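You operate a simulated robot arm through the tools that you are given. There is no shell and no other tool. Be economical: measure what you need, move in short steps, check, and stop when the job is done.

Carry out the task below with a simulated robot arm. There is one attempt and no reset: what you move stays moved.

TASK
Fetch the pad two and stand it on top of the blue wiping block.

It is judged by the outcome, as a careful person would: the job done as asked, and still so three seconds after it is handed in. It fails if anything else is knocked over, pushed out of place, dropped, spilled or broken.

THE ROBOT
A 5-joint arm with a two-finger parallel gripper, fixed in place. Base frame: the origin is at the foot of the arm, x ahead of it, y to its left, z up; the work surface is at about z = 0. Readings come in mm, rad, newtons and seconds.
With the tool pointing down near the work surface it reaches from about 260 to 600 mm from the base axis. Its first joint turns from -1.152 to 1.152 rad. The tool tilts only in the upright plane through the base axis and itself; it spins freely about its own axis. Payload 1.57 kg.
Tool frame: the origin (TCP) lies between the finger pads and is the grasp point; the fingertips stand 30 mm ahead of it; z points along the fingers, y is the line along which they close. The gripper opens to 80 mm. The fingers are 17 mm wide and 12 mm thick; the gripper's body (40 by 82 mm) begins 80 mm behind the TCP.
Orientation is that of the tool frame in the base frame, as a unit quaternion [x, y, z, w]. With the fingers straight down and closing along the base's y, the tool's x points along the base's -x, its y along +y and its z along -z.

THE INTERFACE
- The arm moves only by the tool arm_command. Its argument "commands" is text: rows parted by semicolons, each of 7 numbers parted by spaces: the shift along the tool's x, y, z in mm, then the turn, a rotation vector about the tool's x, y, z in rad, then the opening, from 0 (shut) to 1 (fully open). In form: tx ty tz rx ry rz hand; .... A call has 1 to 12 rows; each row shifts and turns the commanded pose from where the row before left it, along the tool's axes as they then stand. Each row takes 0.2 s and may step no farther than 50 mm and 0.15 rad from the row before; otherwise, or with a gripper value out of range, the whole call is refused. A pose out of reach is approached as far as the arm can. The call stops where the force on the tool passes 40 N (or 10 N more than at its start, if that is more) or the arm is blocked; 0.2 s more then pass. Each finger travels about 153 mm/s and halts on what it meets, pressing with about 38 N; the grip force reading is that of the motor and also rises with nothing between the fingers. The clock runs only during rows and for 0.2 s after the last one: add rows that do not move to give the fingers time. The reply holds the time, the measured pose of the TCP, the force on the tool along the base axes, the opening and the grip force, in the units named above and with some noise.
- Cameras (640 x 400 px; columns grow to the right, rows downward): "scene" is fixed at [30.5, 385.2, 538.7]; the picture's right is [-0.83, -0.55, 0.00], its down [-0.23, 0.35, -0.91] and it looks along [0.50, -0.76, -0.42] (base axes); focal length 376 px, centre (320, 200). "wrist" rides on the gripper at [72, -7, -122] in the tool frame; the picture's right is [0.09, 1.00, 0.00], its down [-0.84, 0.08, -0.54] and it looks along [-0.54, 0.05, 0.84] (tool axes); focal length 238 px, centre (320, 200). There is no depth. A picture from a camera that has moved, and an enlarged one, comes with that camera's place and axes in the base frame and with its lens.
- snapshot(camera): a new picture of that camera. The clock stands still meanwhile.
- close_up(camera, box): a new picture of the part [left, top, right, bottom] of that camera's present view, enlarged. The clock stands still meanwhile.
- close_job(): hands the job in; it is judged then, once.

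Work in short steps. Places have to be worked out from the pictures, the camera data and where the tool is seen: move nearer, look again, correct. Check each grasp and each placing, and mend what went wrong. You have 90 turns and 46 pictures in all, those below and enlarged ones among them. Open the gripper and draw the arm clear of the work before you hand the job in, unless the task says otherwise; then end with one line.

The tools are called after "Emit:" as name(argument=value, ...) on one line, values as JSON. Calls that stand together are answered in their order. arm_command: Moves the arm, as the interface text tells. Its arguments: {"type":"object","properties":{"commands":{"type":"string"}},"required":["commands"]} The other tools are called the same way: snapshot (camera) takes a picture; close_up (camera, box) takes an enlarged picture of a part of a camera's view; close_job () hands the job in.

At the start:

```text
time_s: 0.0
tcp_pos: [393.2, -2.5, 288.8]
tcp_rot: [0.0, 1.0, 0.0, 0.0]
contact_force: [0.3, -0.1, -0.4]
finger_gap: 80.3
gripper_force: 0.0
```

scene: 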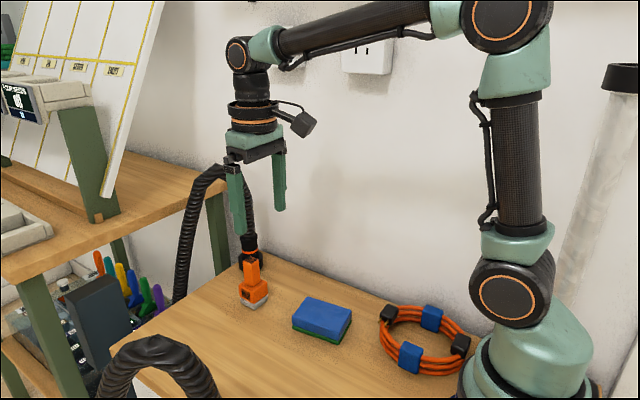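
wrist: 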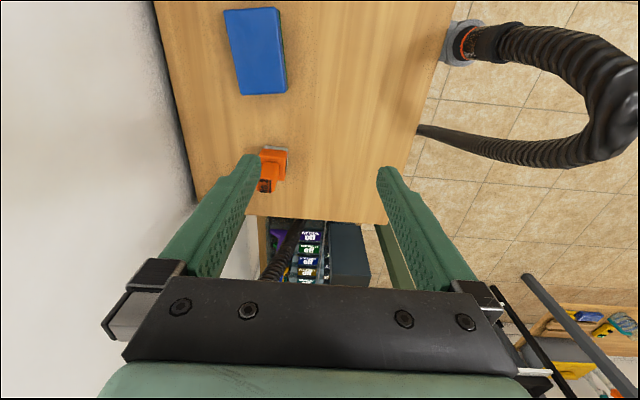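

The blue block is on the bench; "pad two" is not obvious yet. I'll enlarge the left shelf area and the bench.

Emit:
close_up(camera="scene", box=[0, 40, 160, 140])

Emit:
close_up(camera="scene", box=[200, 220, 480, 395])

Emit:
close_up(camera="wrist", box=[220, 130, 400, 300])

```text
4.00 times, centred on (80, 90) of scene
camera zoom: at [30.5, 385.2, 538.7], right [-0.83, -0.55, 0.0], down [-0.23, 0.35, -0.91], along [0.5, -0.76, -0.42], focal length 1504 px, centre (1280, 640)
```

zoom: 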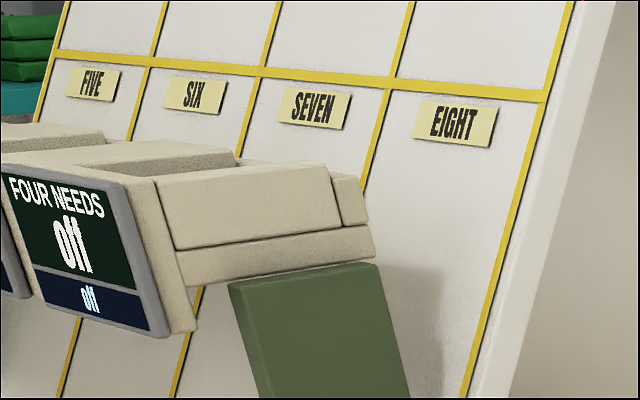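

```text
2.29 times, centred on (340, 308) of scene
camera zoom: at [30.5, 385.2, 538.7], right [-0.83, -0.55, 0.0], down [-0.23, 0.35, -0.91], along [0.5, -0.76, -0.42], focal length 860 px, centre (274, -46)
```

zoom: 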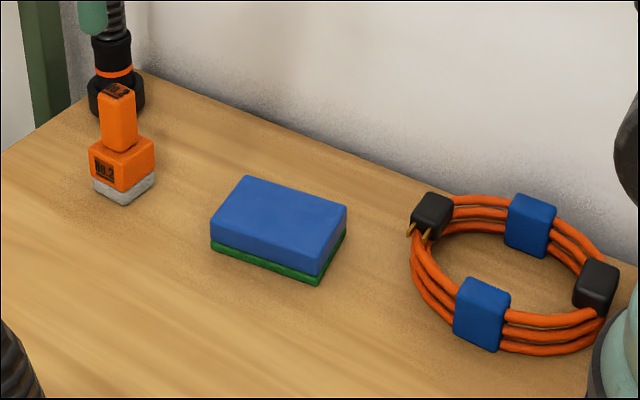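

```text
2.35 times, centred on (310, 215) of wrist
camera zoom: at [322.2, -8.8, 409.7], right [-0.09, 1.0, 0.0], down [0.84, 0.08, 0.54], along [0.54, 0.05, -0.84], focal length 561 px, centre (344, 165)
```

zoom: 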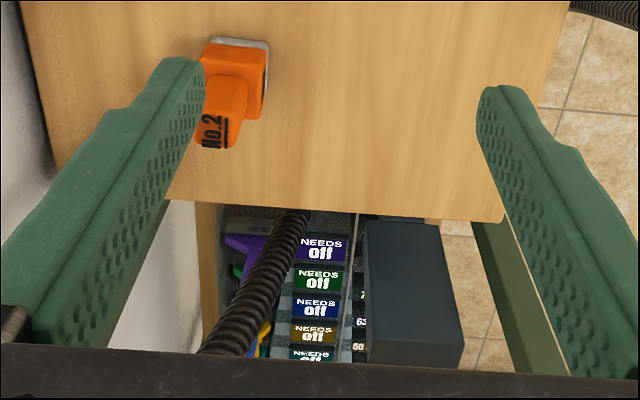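

The orange upright tool marked "No.2" is pad two: its grip top works out at about (497, -73, 109) from both cameras. The blue block top is at about (335, -88, 30). I'll move above the pad at a safe height and look again.

Emit:
arm_command(commands="-35 -23 0 0 0 0 1; -35 -23 10 0 0 0 1; -34 -24 20 0 0 0 1; 0 0 20 0 0 0 1; 0 0 0 0 0 0 1")

Emit:
snapshot(camera="wrist")

Emit:
close_up(camera="scene", box=[180, 180, 340, 320])

```text
time_s: 1.2
tcp_pos: [498.1, -71.7, 238.1]
tcp_rot: [0.0, 1.0, 0.0, 0.001]
contact_force: [-1.2, -0.2, 0.0]
finger_gap: 80.1
gripper_force: 0.0
```

```text
40 pictures are left
camera wrist: at [426.4, -78.6, 358.9], right [-0.09, 1.0, 0.0], down [0.84, 0.08, 0.54], along [0.54, 0.05, -0.84], focal length 238 px, centre (320, 200)
```

wrist: 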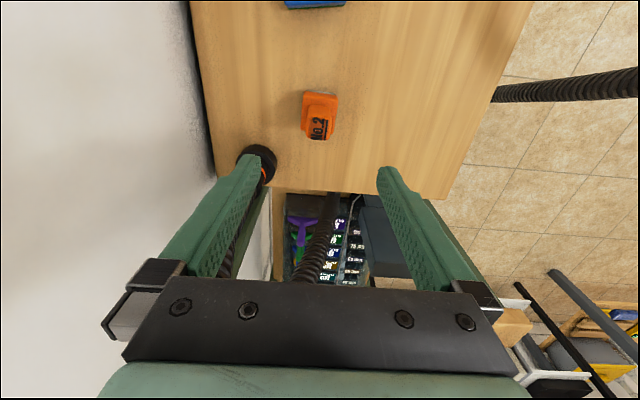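

```text
2.86 times, centred on (260, 250) of scene
camera zoom: at [30.5, 385.2, 538.7], right [-0.83, -0.55, 0.0], down [-0.23, 0.35, -0.91], along [0.5, -0.76, -0.42], focal length 1075 px, centre (491, 57)
```

zoom: 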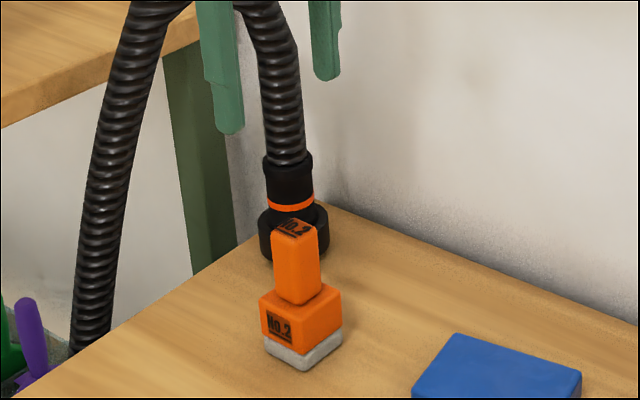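

The fingers straddle the pad's line; I'll zoom in to measure the pad's stem and yaw.

Emit:
close_up(camera="wrist", box=[280, 80, 360, 150])

```text
5.71 times, centred on (320, 115) of wrist
camera zoom: at [426.4, -78.6, 358.9], right [-0.09, 1.0, 0.0], down [0.84, 0.08, 0.54], along [0.54, 0.05, -0.84], focal length 1362 px, centre (320, 686)
```

zoom: 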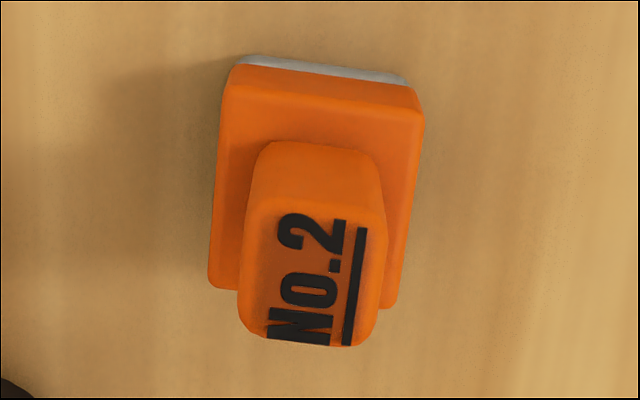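

Pad stem top measures x 486–511, y -85…-61, z 109, aligned with the base axes, with its base top at about z 60. I'll descend so the TCP is at z≈97 (tips at 67), leaving the gripper open.

Emit:
arm_command(commands="0 -2 40 0 0 0 1; 0 0 40 0 0 0 1; 0 0 30 0 0 0 1; 0 0 20 0 0 0 1; 0 0 11 0 0 0 1; 0 0 0 0 0 0 1")

Emit:
close_up(camera="scene", box=[180, 180, 340, 320])

Emit:
snapshot(camera="wrist")

```text
time_s: 2.6
tcp_pos: [499.0, -74.1, 96.9]
tcp_rot: [0.0, 1.0, 0.0, 0.0]
contact_force: [0.4, 0.4, -0.3]
finger_gap: 80.1
gripper_force: 0.1
```

```text
2.86 times, centred on (260, 250) of scene
camera zoom: at [30.5, 385.2, 538.7], right [-0.83, -0.55, 0.0], down [-0.23, 0.35, -0.91], along [0.5, -0.76, -0.42], focal length 1075 px, centre (491, 57)
```

zoom: 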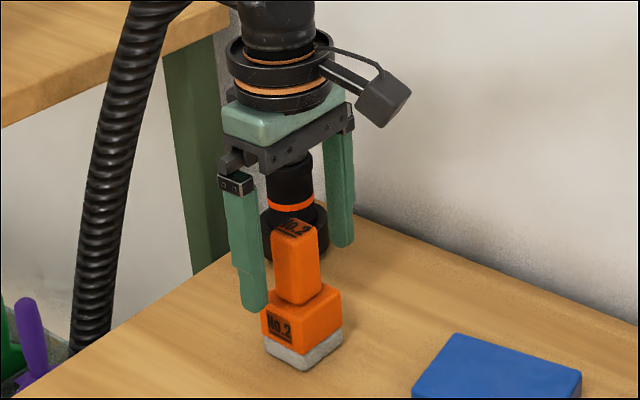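

```text
36 pictures are left
camera wrist: at [426.6, -81.9, 217.5], right [-0.09, 1.0, 0.0], down [0.84, 0.08, 0.54], along [0.54, 0.05, -0.84], focal length 238 px, centre (320, 200)
```

wrist: 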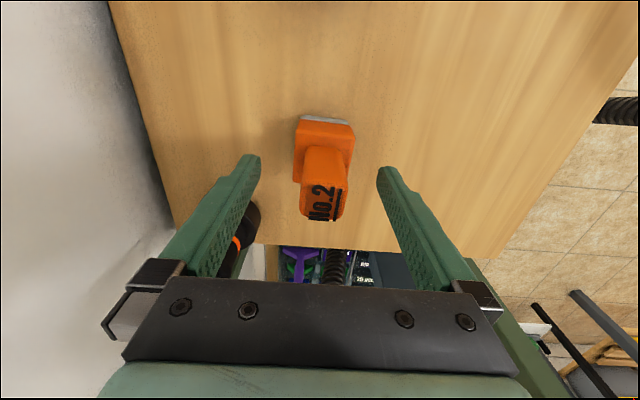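

The stem sits centred between the fingers and the tips are above the base. I'll close the gripper.

Emit:
arm_command(commands="0 0 0 0 0 0 0.5; 0 0 0 0 0 0 0.35; 0 0 0 0 0 0 0.2; 0 0 0 0 0 0 0.1; 0 0 0 0 0 0 0; 0 0 0 0 0 0 0")

```text
time_s: 4.0
tcp_pos: [498.1, -74.6, 97.1]
tcp_rot: [-0.001, 1.0, -0.001, 0.0]
contact_force: [0.5, 0.1, 0.8]
finger_gap: 26.7
gripper_force: 37.3
```

Gripped at 26.7 mm. I'll lift straight up, and look at the block.

Emit:
arm_command(commands="0 0 -15 0 0 0 0; 0 0 -25 0 0 0 0; 0 0 -30 0 0 0 0; 0 0 -30 0 0 0 0; 0 0 0 0 0 0 0")

Emit:
snapshot(camera="scene")

Emit:
close_up(camera="scene", box=[270, 280, 370, 360])

```text
time_s: 5.2
tcp_pos: [498.0, -76.4, 199.0]
tcp_rot: [-0.001, 1.0, 0.0, 0.0]
contact_force: [-0.3, -0.2, -1.8]
finger_gap: 26.8
gripper_force: 37.3
```

```text
35 pictures are left
```

scene: 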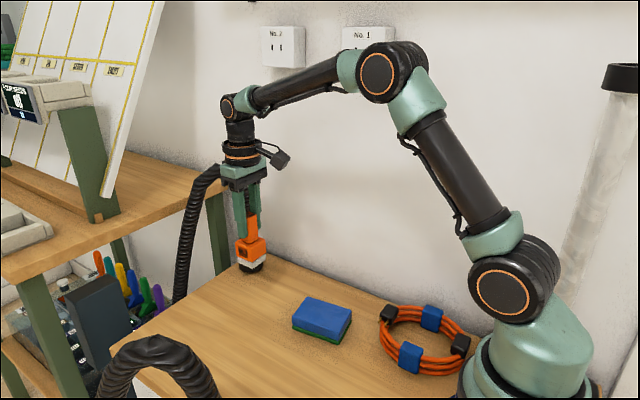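

```text
5.00 times, centred on (320, 320) of scene
camera zoom: at [30.5, 385.2, 538.7], right [-0.83, -0.55, 0.0], down [-0.23, 0.35, -0.91], along [0.5, -0.76, -0.42], focal length 1881 px, centre (320, -400)
```

zoom: 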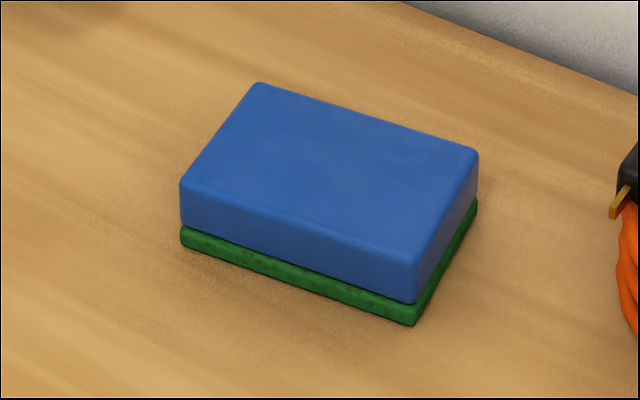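

Pad is held upright. The block's top corners give centre ≈ (339, -92.5), top z ≈ 36, yaw ≈ +11°. I'll carry the pad above it and align the yaw.

Emit:
arm_command(commands="30 -3 0 0 0 0 0; 35 -4 0 0 0 0 0; 35 -4 0 0 0 0 0; 35 -4 0 0 0 0 0; 24 -1 0 0 0 0 0; 0 0 0 0 0 -0.1 0; 0 0 0 0 0 -0.1 0; 0 0 0 0 0 0 0")

Emit:
snapshot(camera="wrist")

Emit:
close_up(camera="scene", box=[240, 200, 440, 360])

```text
time_s: 7.0
tcp_pos: [339.3, -90.8, 197.6]
tcp_rot: [-0.101, 0.995, 0.0, 0.0]
contact_force: [0.7, 0.0, -2.0]
finger_gap: 26.5
gripper_force: 37.8
```

```text
33 pictures are left
camera wrist: at [269.6, -111.6, 318.5], right [-0.29, 0.96, 0.0], down [0.8, 0.24, 0.54], along [0.52, 0.16, -0.84], focal length 238 px, centre (320, 200)
```

wrist: 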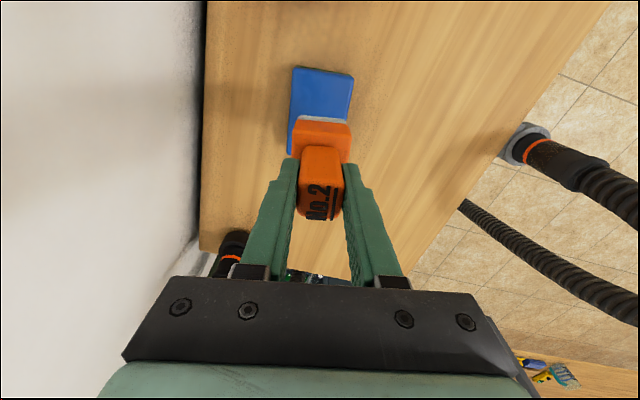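

```text
2.50 times, centred on (340, 280) of scene
camera zoom: at [30.5, 385.2, 538.7], right [-0.83, -0.55, 0.0], down [-0.23, 0.35, -0.91], along [0.5, -0.76, -0.42], focal length 940 px, centre (270, 0)
```

zoom: 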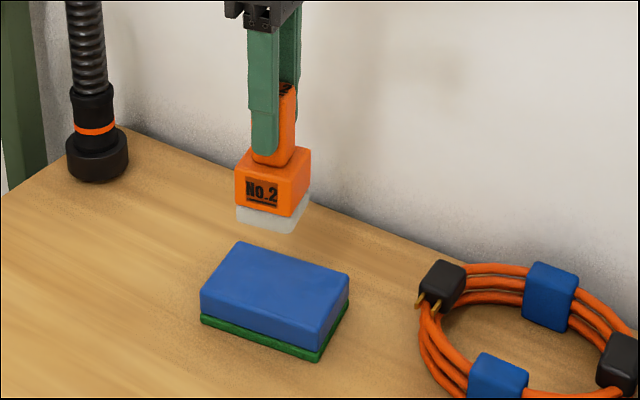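

Both cameras agree on the block; the pad is over its middle. I'll descend to just above it and check.

Emit:
arm_command(commands="0 -1.5 20 0 0 0 0; 0 0 20 0 0 0 0; 0 0 10 0 0 0 0; 0 0 5 0 0 0 0; 0 0 0 0 0 0 0")

Emit:
close_up(camera="scene", box=[260, 230, 400, 360])

```text
time_s: 8.2
tcp_pos: [338.7, -91.2, 142.1]
tcp_rot: [-0.099, 0.995, 0.0, 0.0]
contact_force: [0.6, 0.2, -1.3]
finger_gap: 26.6
gripper_force: 37.3
```

```text
3.08 times, centred on (330, 295) of scene
camera zoom: at [30.5, 385.2, 538.7], right [-0.83, -0.55, 0.0], down [-0.23, 0.35, -0.91], along [0.5, -0.76, -0.42], focal length 1157 px, centre (289, -92)
```

zoom: 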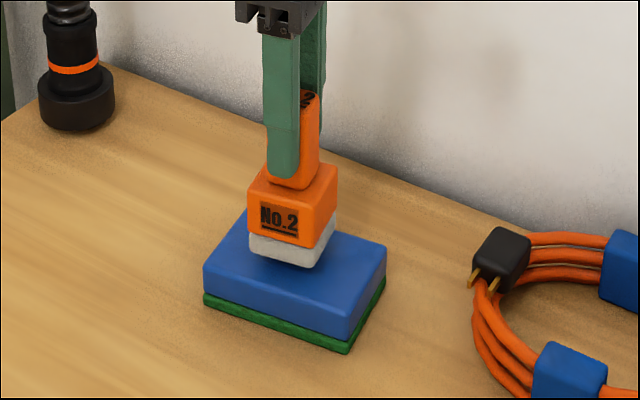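

It hovers a few mm above the block. I'll lower in small steps watching the force.

Emit:
arm_command(commands="0 0 2 0 0 0 0; 0 0 2 0 0 0 0; 0 0 1 0 0 0 0; 0 0 1 0 0 0 0; 0 0 0 0 0 0 0")

```text
time_s: 9.4
tcp_pos: [338.1, -90.9, 135.9]
tcp_rot: [-0.099, 0.995, 0.0, 0.0]
contact_force: [-0.5, -0.5, -3.1]
finger_gap: 26.9
gripper_force: 37.2
```

Emit:
arm_command(commands="0 0 1 0 0 0 0; 0 0 1 0 0 0 0; 0 0 0 0 0 0 0")

Emit:
close_up(camera="scene", box=[290, 290, 360, 350])

```text
time_s: 10.2
tcp_pos: [339.0, -91.9, 134.2]
tcp_rot: [-0.099, 0.995, 0.0, 0.0]
contact_force: [-0.6, 0.1, -1.5]
finger_gap: 26.4
gripper_force: 37.5
```

```text
6.67 times, centred on (325, 320) of scene
camera zoom: at [30.5, 385.2, 538.7], right [-0.83, -0.55, 0.0], down [-0.23, 0.35, -0.91], along [0.5, -0.76, -0.42], focal length 2508 px, centre (287, -600)
```

zoom: 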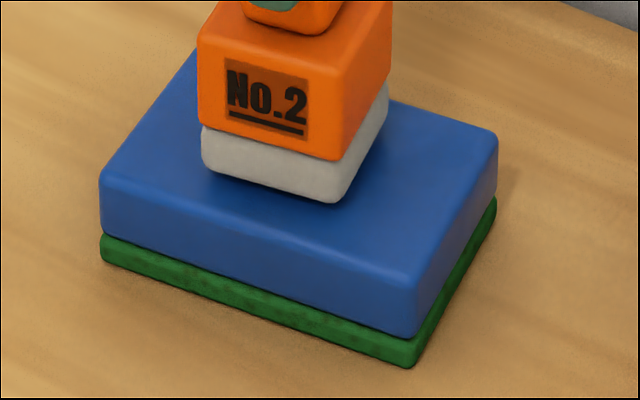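

No contact force yet; continuing down in 1 mm steps.

Emit:
arm_command(commands="0 0 1 0 0 0 0; 0 0 1 0 0 0 0; 0 0 0 0 0 0 0")

```text
time_s: 11.0
tcp_pos: [339.3, -91.4, 132.9]
tcp_rot: [-0.099, 0.995, 0.0, 0.0]
contact_force: [-0.5, -0.2, -1.2]
finger_gap: 26.6
gripper_force: 37.5
```

Emit:
arm_command(commands="0 0 1 0 0 0 0; 0 0 1 0 0 0 0; 0 0 0 0 0 0 0")

```text
time_s: 11.8
tcp_pos: [340.0, -91.1, 131.6]
tcp_rot: [-0.1, 0.995, 0.0, 0.0]
contact_force: [-0.5, 0.2, -2.2]
finger_gap: 26.7
gripper_force: 37.7
```

Still free by the force reading; two more millimetres.

Emit:
arm_command(commands="0 0 1 0 0 0 0; 0 0 1 0 0 0 0; 0 0 0 0 0 0 0")

Emit:
close_up(camera="scene", box=[290, 290, 360, 350])

```text
time_s: 12.6
tcp_pos: [340.6, -91.9, 129.4]
tcp_rot: [-0.099, 0.995, 0.0, 0.002]
contact_force: [-6.3, -1.0, 28.8]
finger_gap: 26.4
gripper_force: 37.2
```

```text
6.67 times, centred on (325, 320) of scene
camera zoom: at [30.4, 385.2, 538.7], right [-0.83, -0.55, 0.0], down [-0.23, 0.35, -0.91], along [0.5, -0.76, -0.42], focal length 2508 px, centre (287, -600)
```

zoom: 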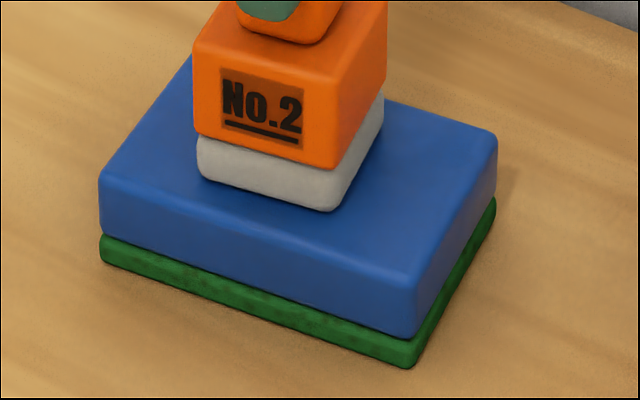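

Contact is made (~29 N). I'll ease off a little and open gradually.

Emit:
arm_command(commands="0 0 -0.8 0 0 0 0; 0 0 0 0 0 0 0")

```text
time_s: 13.2
tcp_pos: [341.0, -91.2, 129.2]
tcp_rot: [-0.099, 0.995, -0.001, 0.001]
contact_force: [2.4, 1.3, 20.5]
finger_gap: 26.7
gripper_force: 37.5
```

Emit:
arm_command(commands="0 0 -0.7 0 0 0 0; 0 0 -0.3 0 0 0 0; 0 0 0 0 0 0 0")

```text
time_s: 14.0
tcp_pos: [339.5, -91.2, 130.4]
tcp_rot: [-0.1, 0.995, -0.001, -0.002]
contact_force: [2.2, -0.9, 4.8]
finger_gap: 26.6
gripper_force: 37.6
```

Light contact now (about 5 N); opening gradually.

Emit:
arm_command(commands="0 0 0 0 0 0 0.36; 0 0 0 0 0 0 0.42; 0 0 0 0 0 0 0.6; 0 0 0 0 0 0 0.8; 0 0 0 0 0 0 0.8")

Emit:
close_up(camera="scene", box=[260, 230, 400, 360])

Emit:
snapshot(camera="wrist")

```text
time_s: 15.2
tcp_pos: [339.6, -91.9, 130.5]
tcp_rot: [-0.101, 0.995, 0.0, 0.0]
contact_force: [-0.2, 1.2, -0.1]
finger_gap: 63.9
gripper_force: 0.0
```

```text
3.08 times, centred on (330, 295) of scene
camera zoom: at [30.5, 385.2, 538.7], right [-0.83, -0.55, 0.0], down [-0.23, 0.35, -0.91], along [0.5, -0.76, -0.42], focal length 1157 px, centre (289, -92)
```

zoom: 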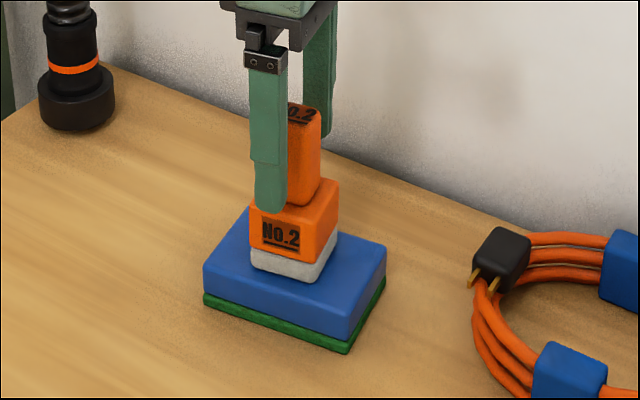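

```text
27 pictures are left
camera wrist: at [270.4, -112.8, 251.7], right [-0.29, 0.96, 0.0], down [0.8, 0.24, 0.54], along [0.52, 0.16, -0.84], focal length 238 px, centre (320, 200)
```

wrist: 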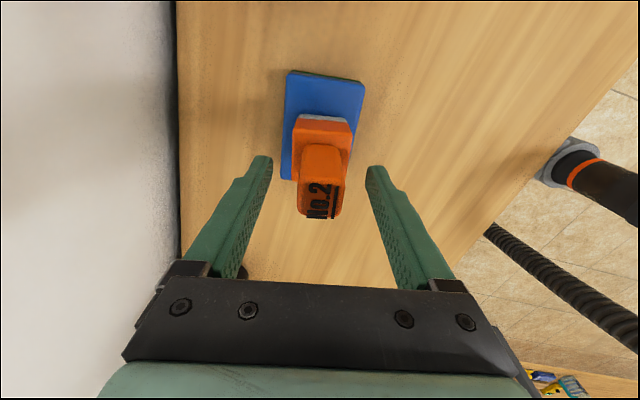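

The pad stands upright and free on the block. I'll raise the arm straight up, clear of it.

Emit:
arm_command(commands="0 0 -20 0 0 0 0.8; 0 0 -35 0 0 0 0.8; 0 0 -40 0 0 0 0.8; 0 0 -40 0 0 0 0.8; 0 0 0 0 0 0 0.8; 0 0 0 0 0 0 0.8")

Emit:
snapshot(camera="scene")

Emit:
snapshot(camera="wrist")

```text
time_s: 16.6
tcp_pos: [339.1, -90.4, 266.0]
tcp_rot: [-0.099, 0.995, 0.0, 0.0]
contact_force: [0.2, -0.5, -1.0]
finger_gap: 64.1
gripper_force: 0.0
```

```text
26 pictures are left
```

scene: 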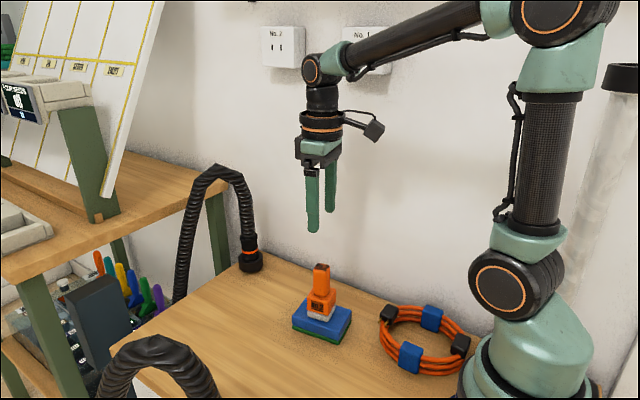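

```text
25 pictures are left
camera wrist: at [269.7, -111.4, 386.9], right [-0.29, 0.96, 0.0], down [0.8, 0.24, 0.54], along [0.52, 0.16, -0.84], focal length 238 px, centre (320, 200)
```

wrist: 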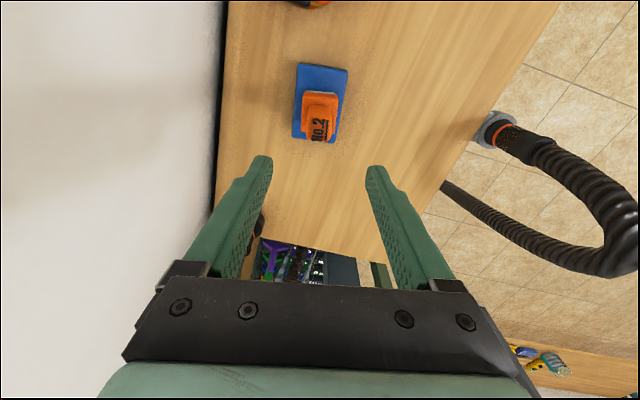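

The pad stands on the block, nothing else moved, and the arm is clear. Handing in.

Emit:
close_job()

```text
The job is handed in.
```

Pad two (the orange pad marked "No.2") is standing upright on top of the blue wiping block; the gripper is open, the arm is clear, and nothing else looked disturbed in the final pictures.
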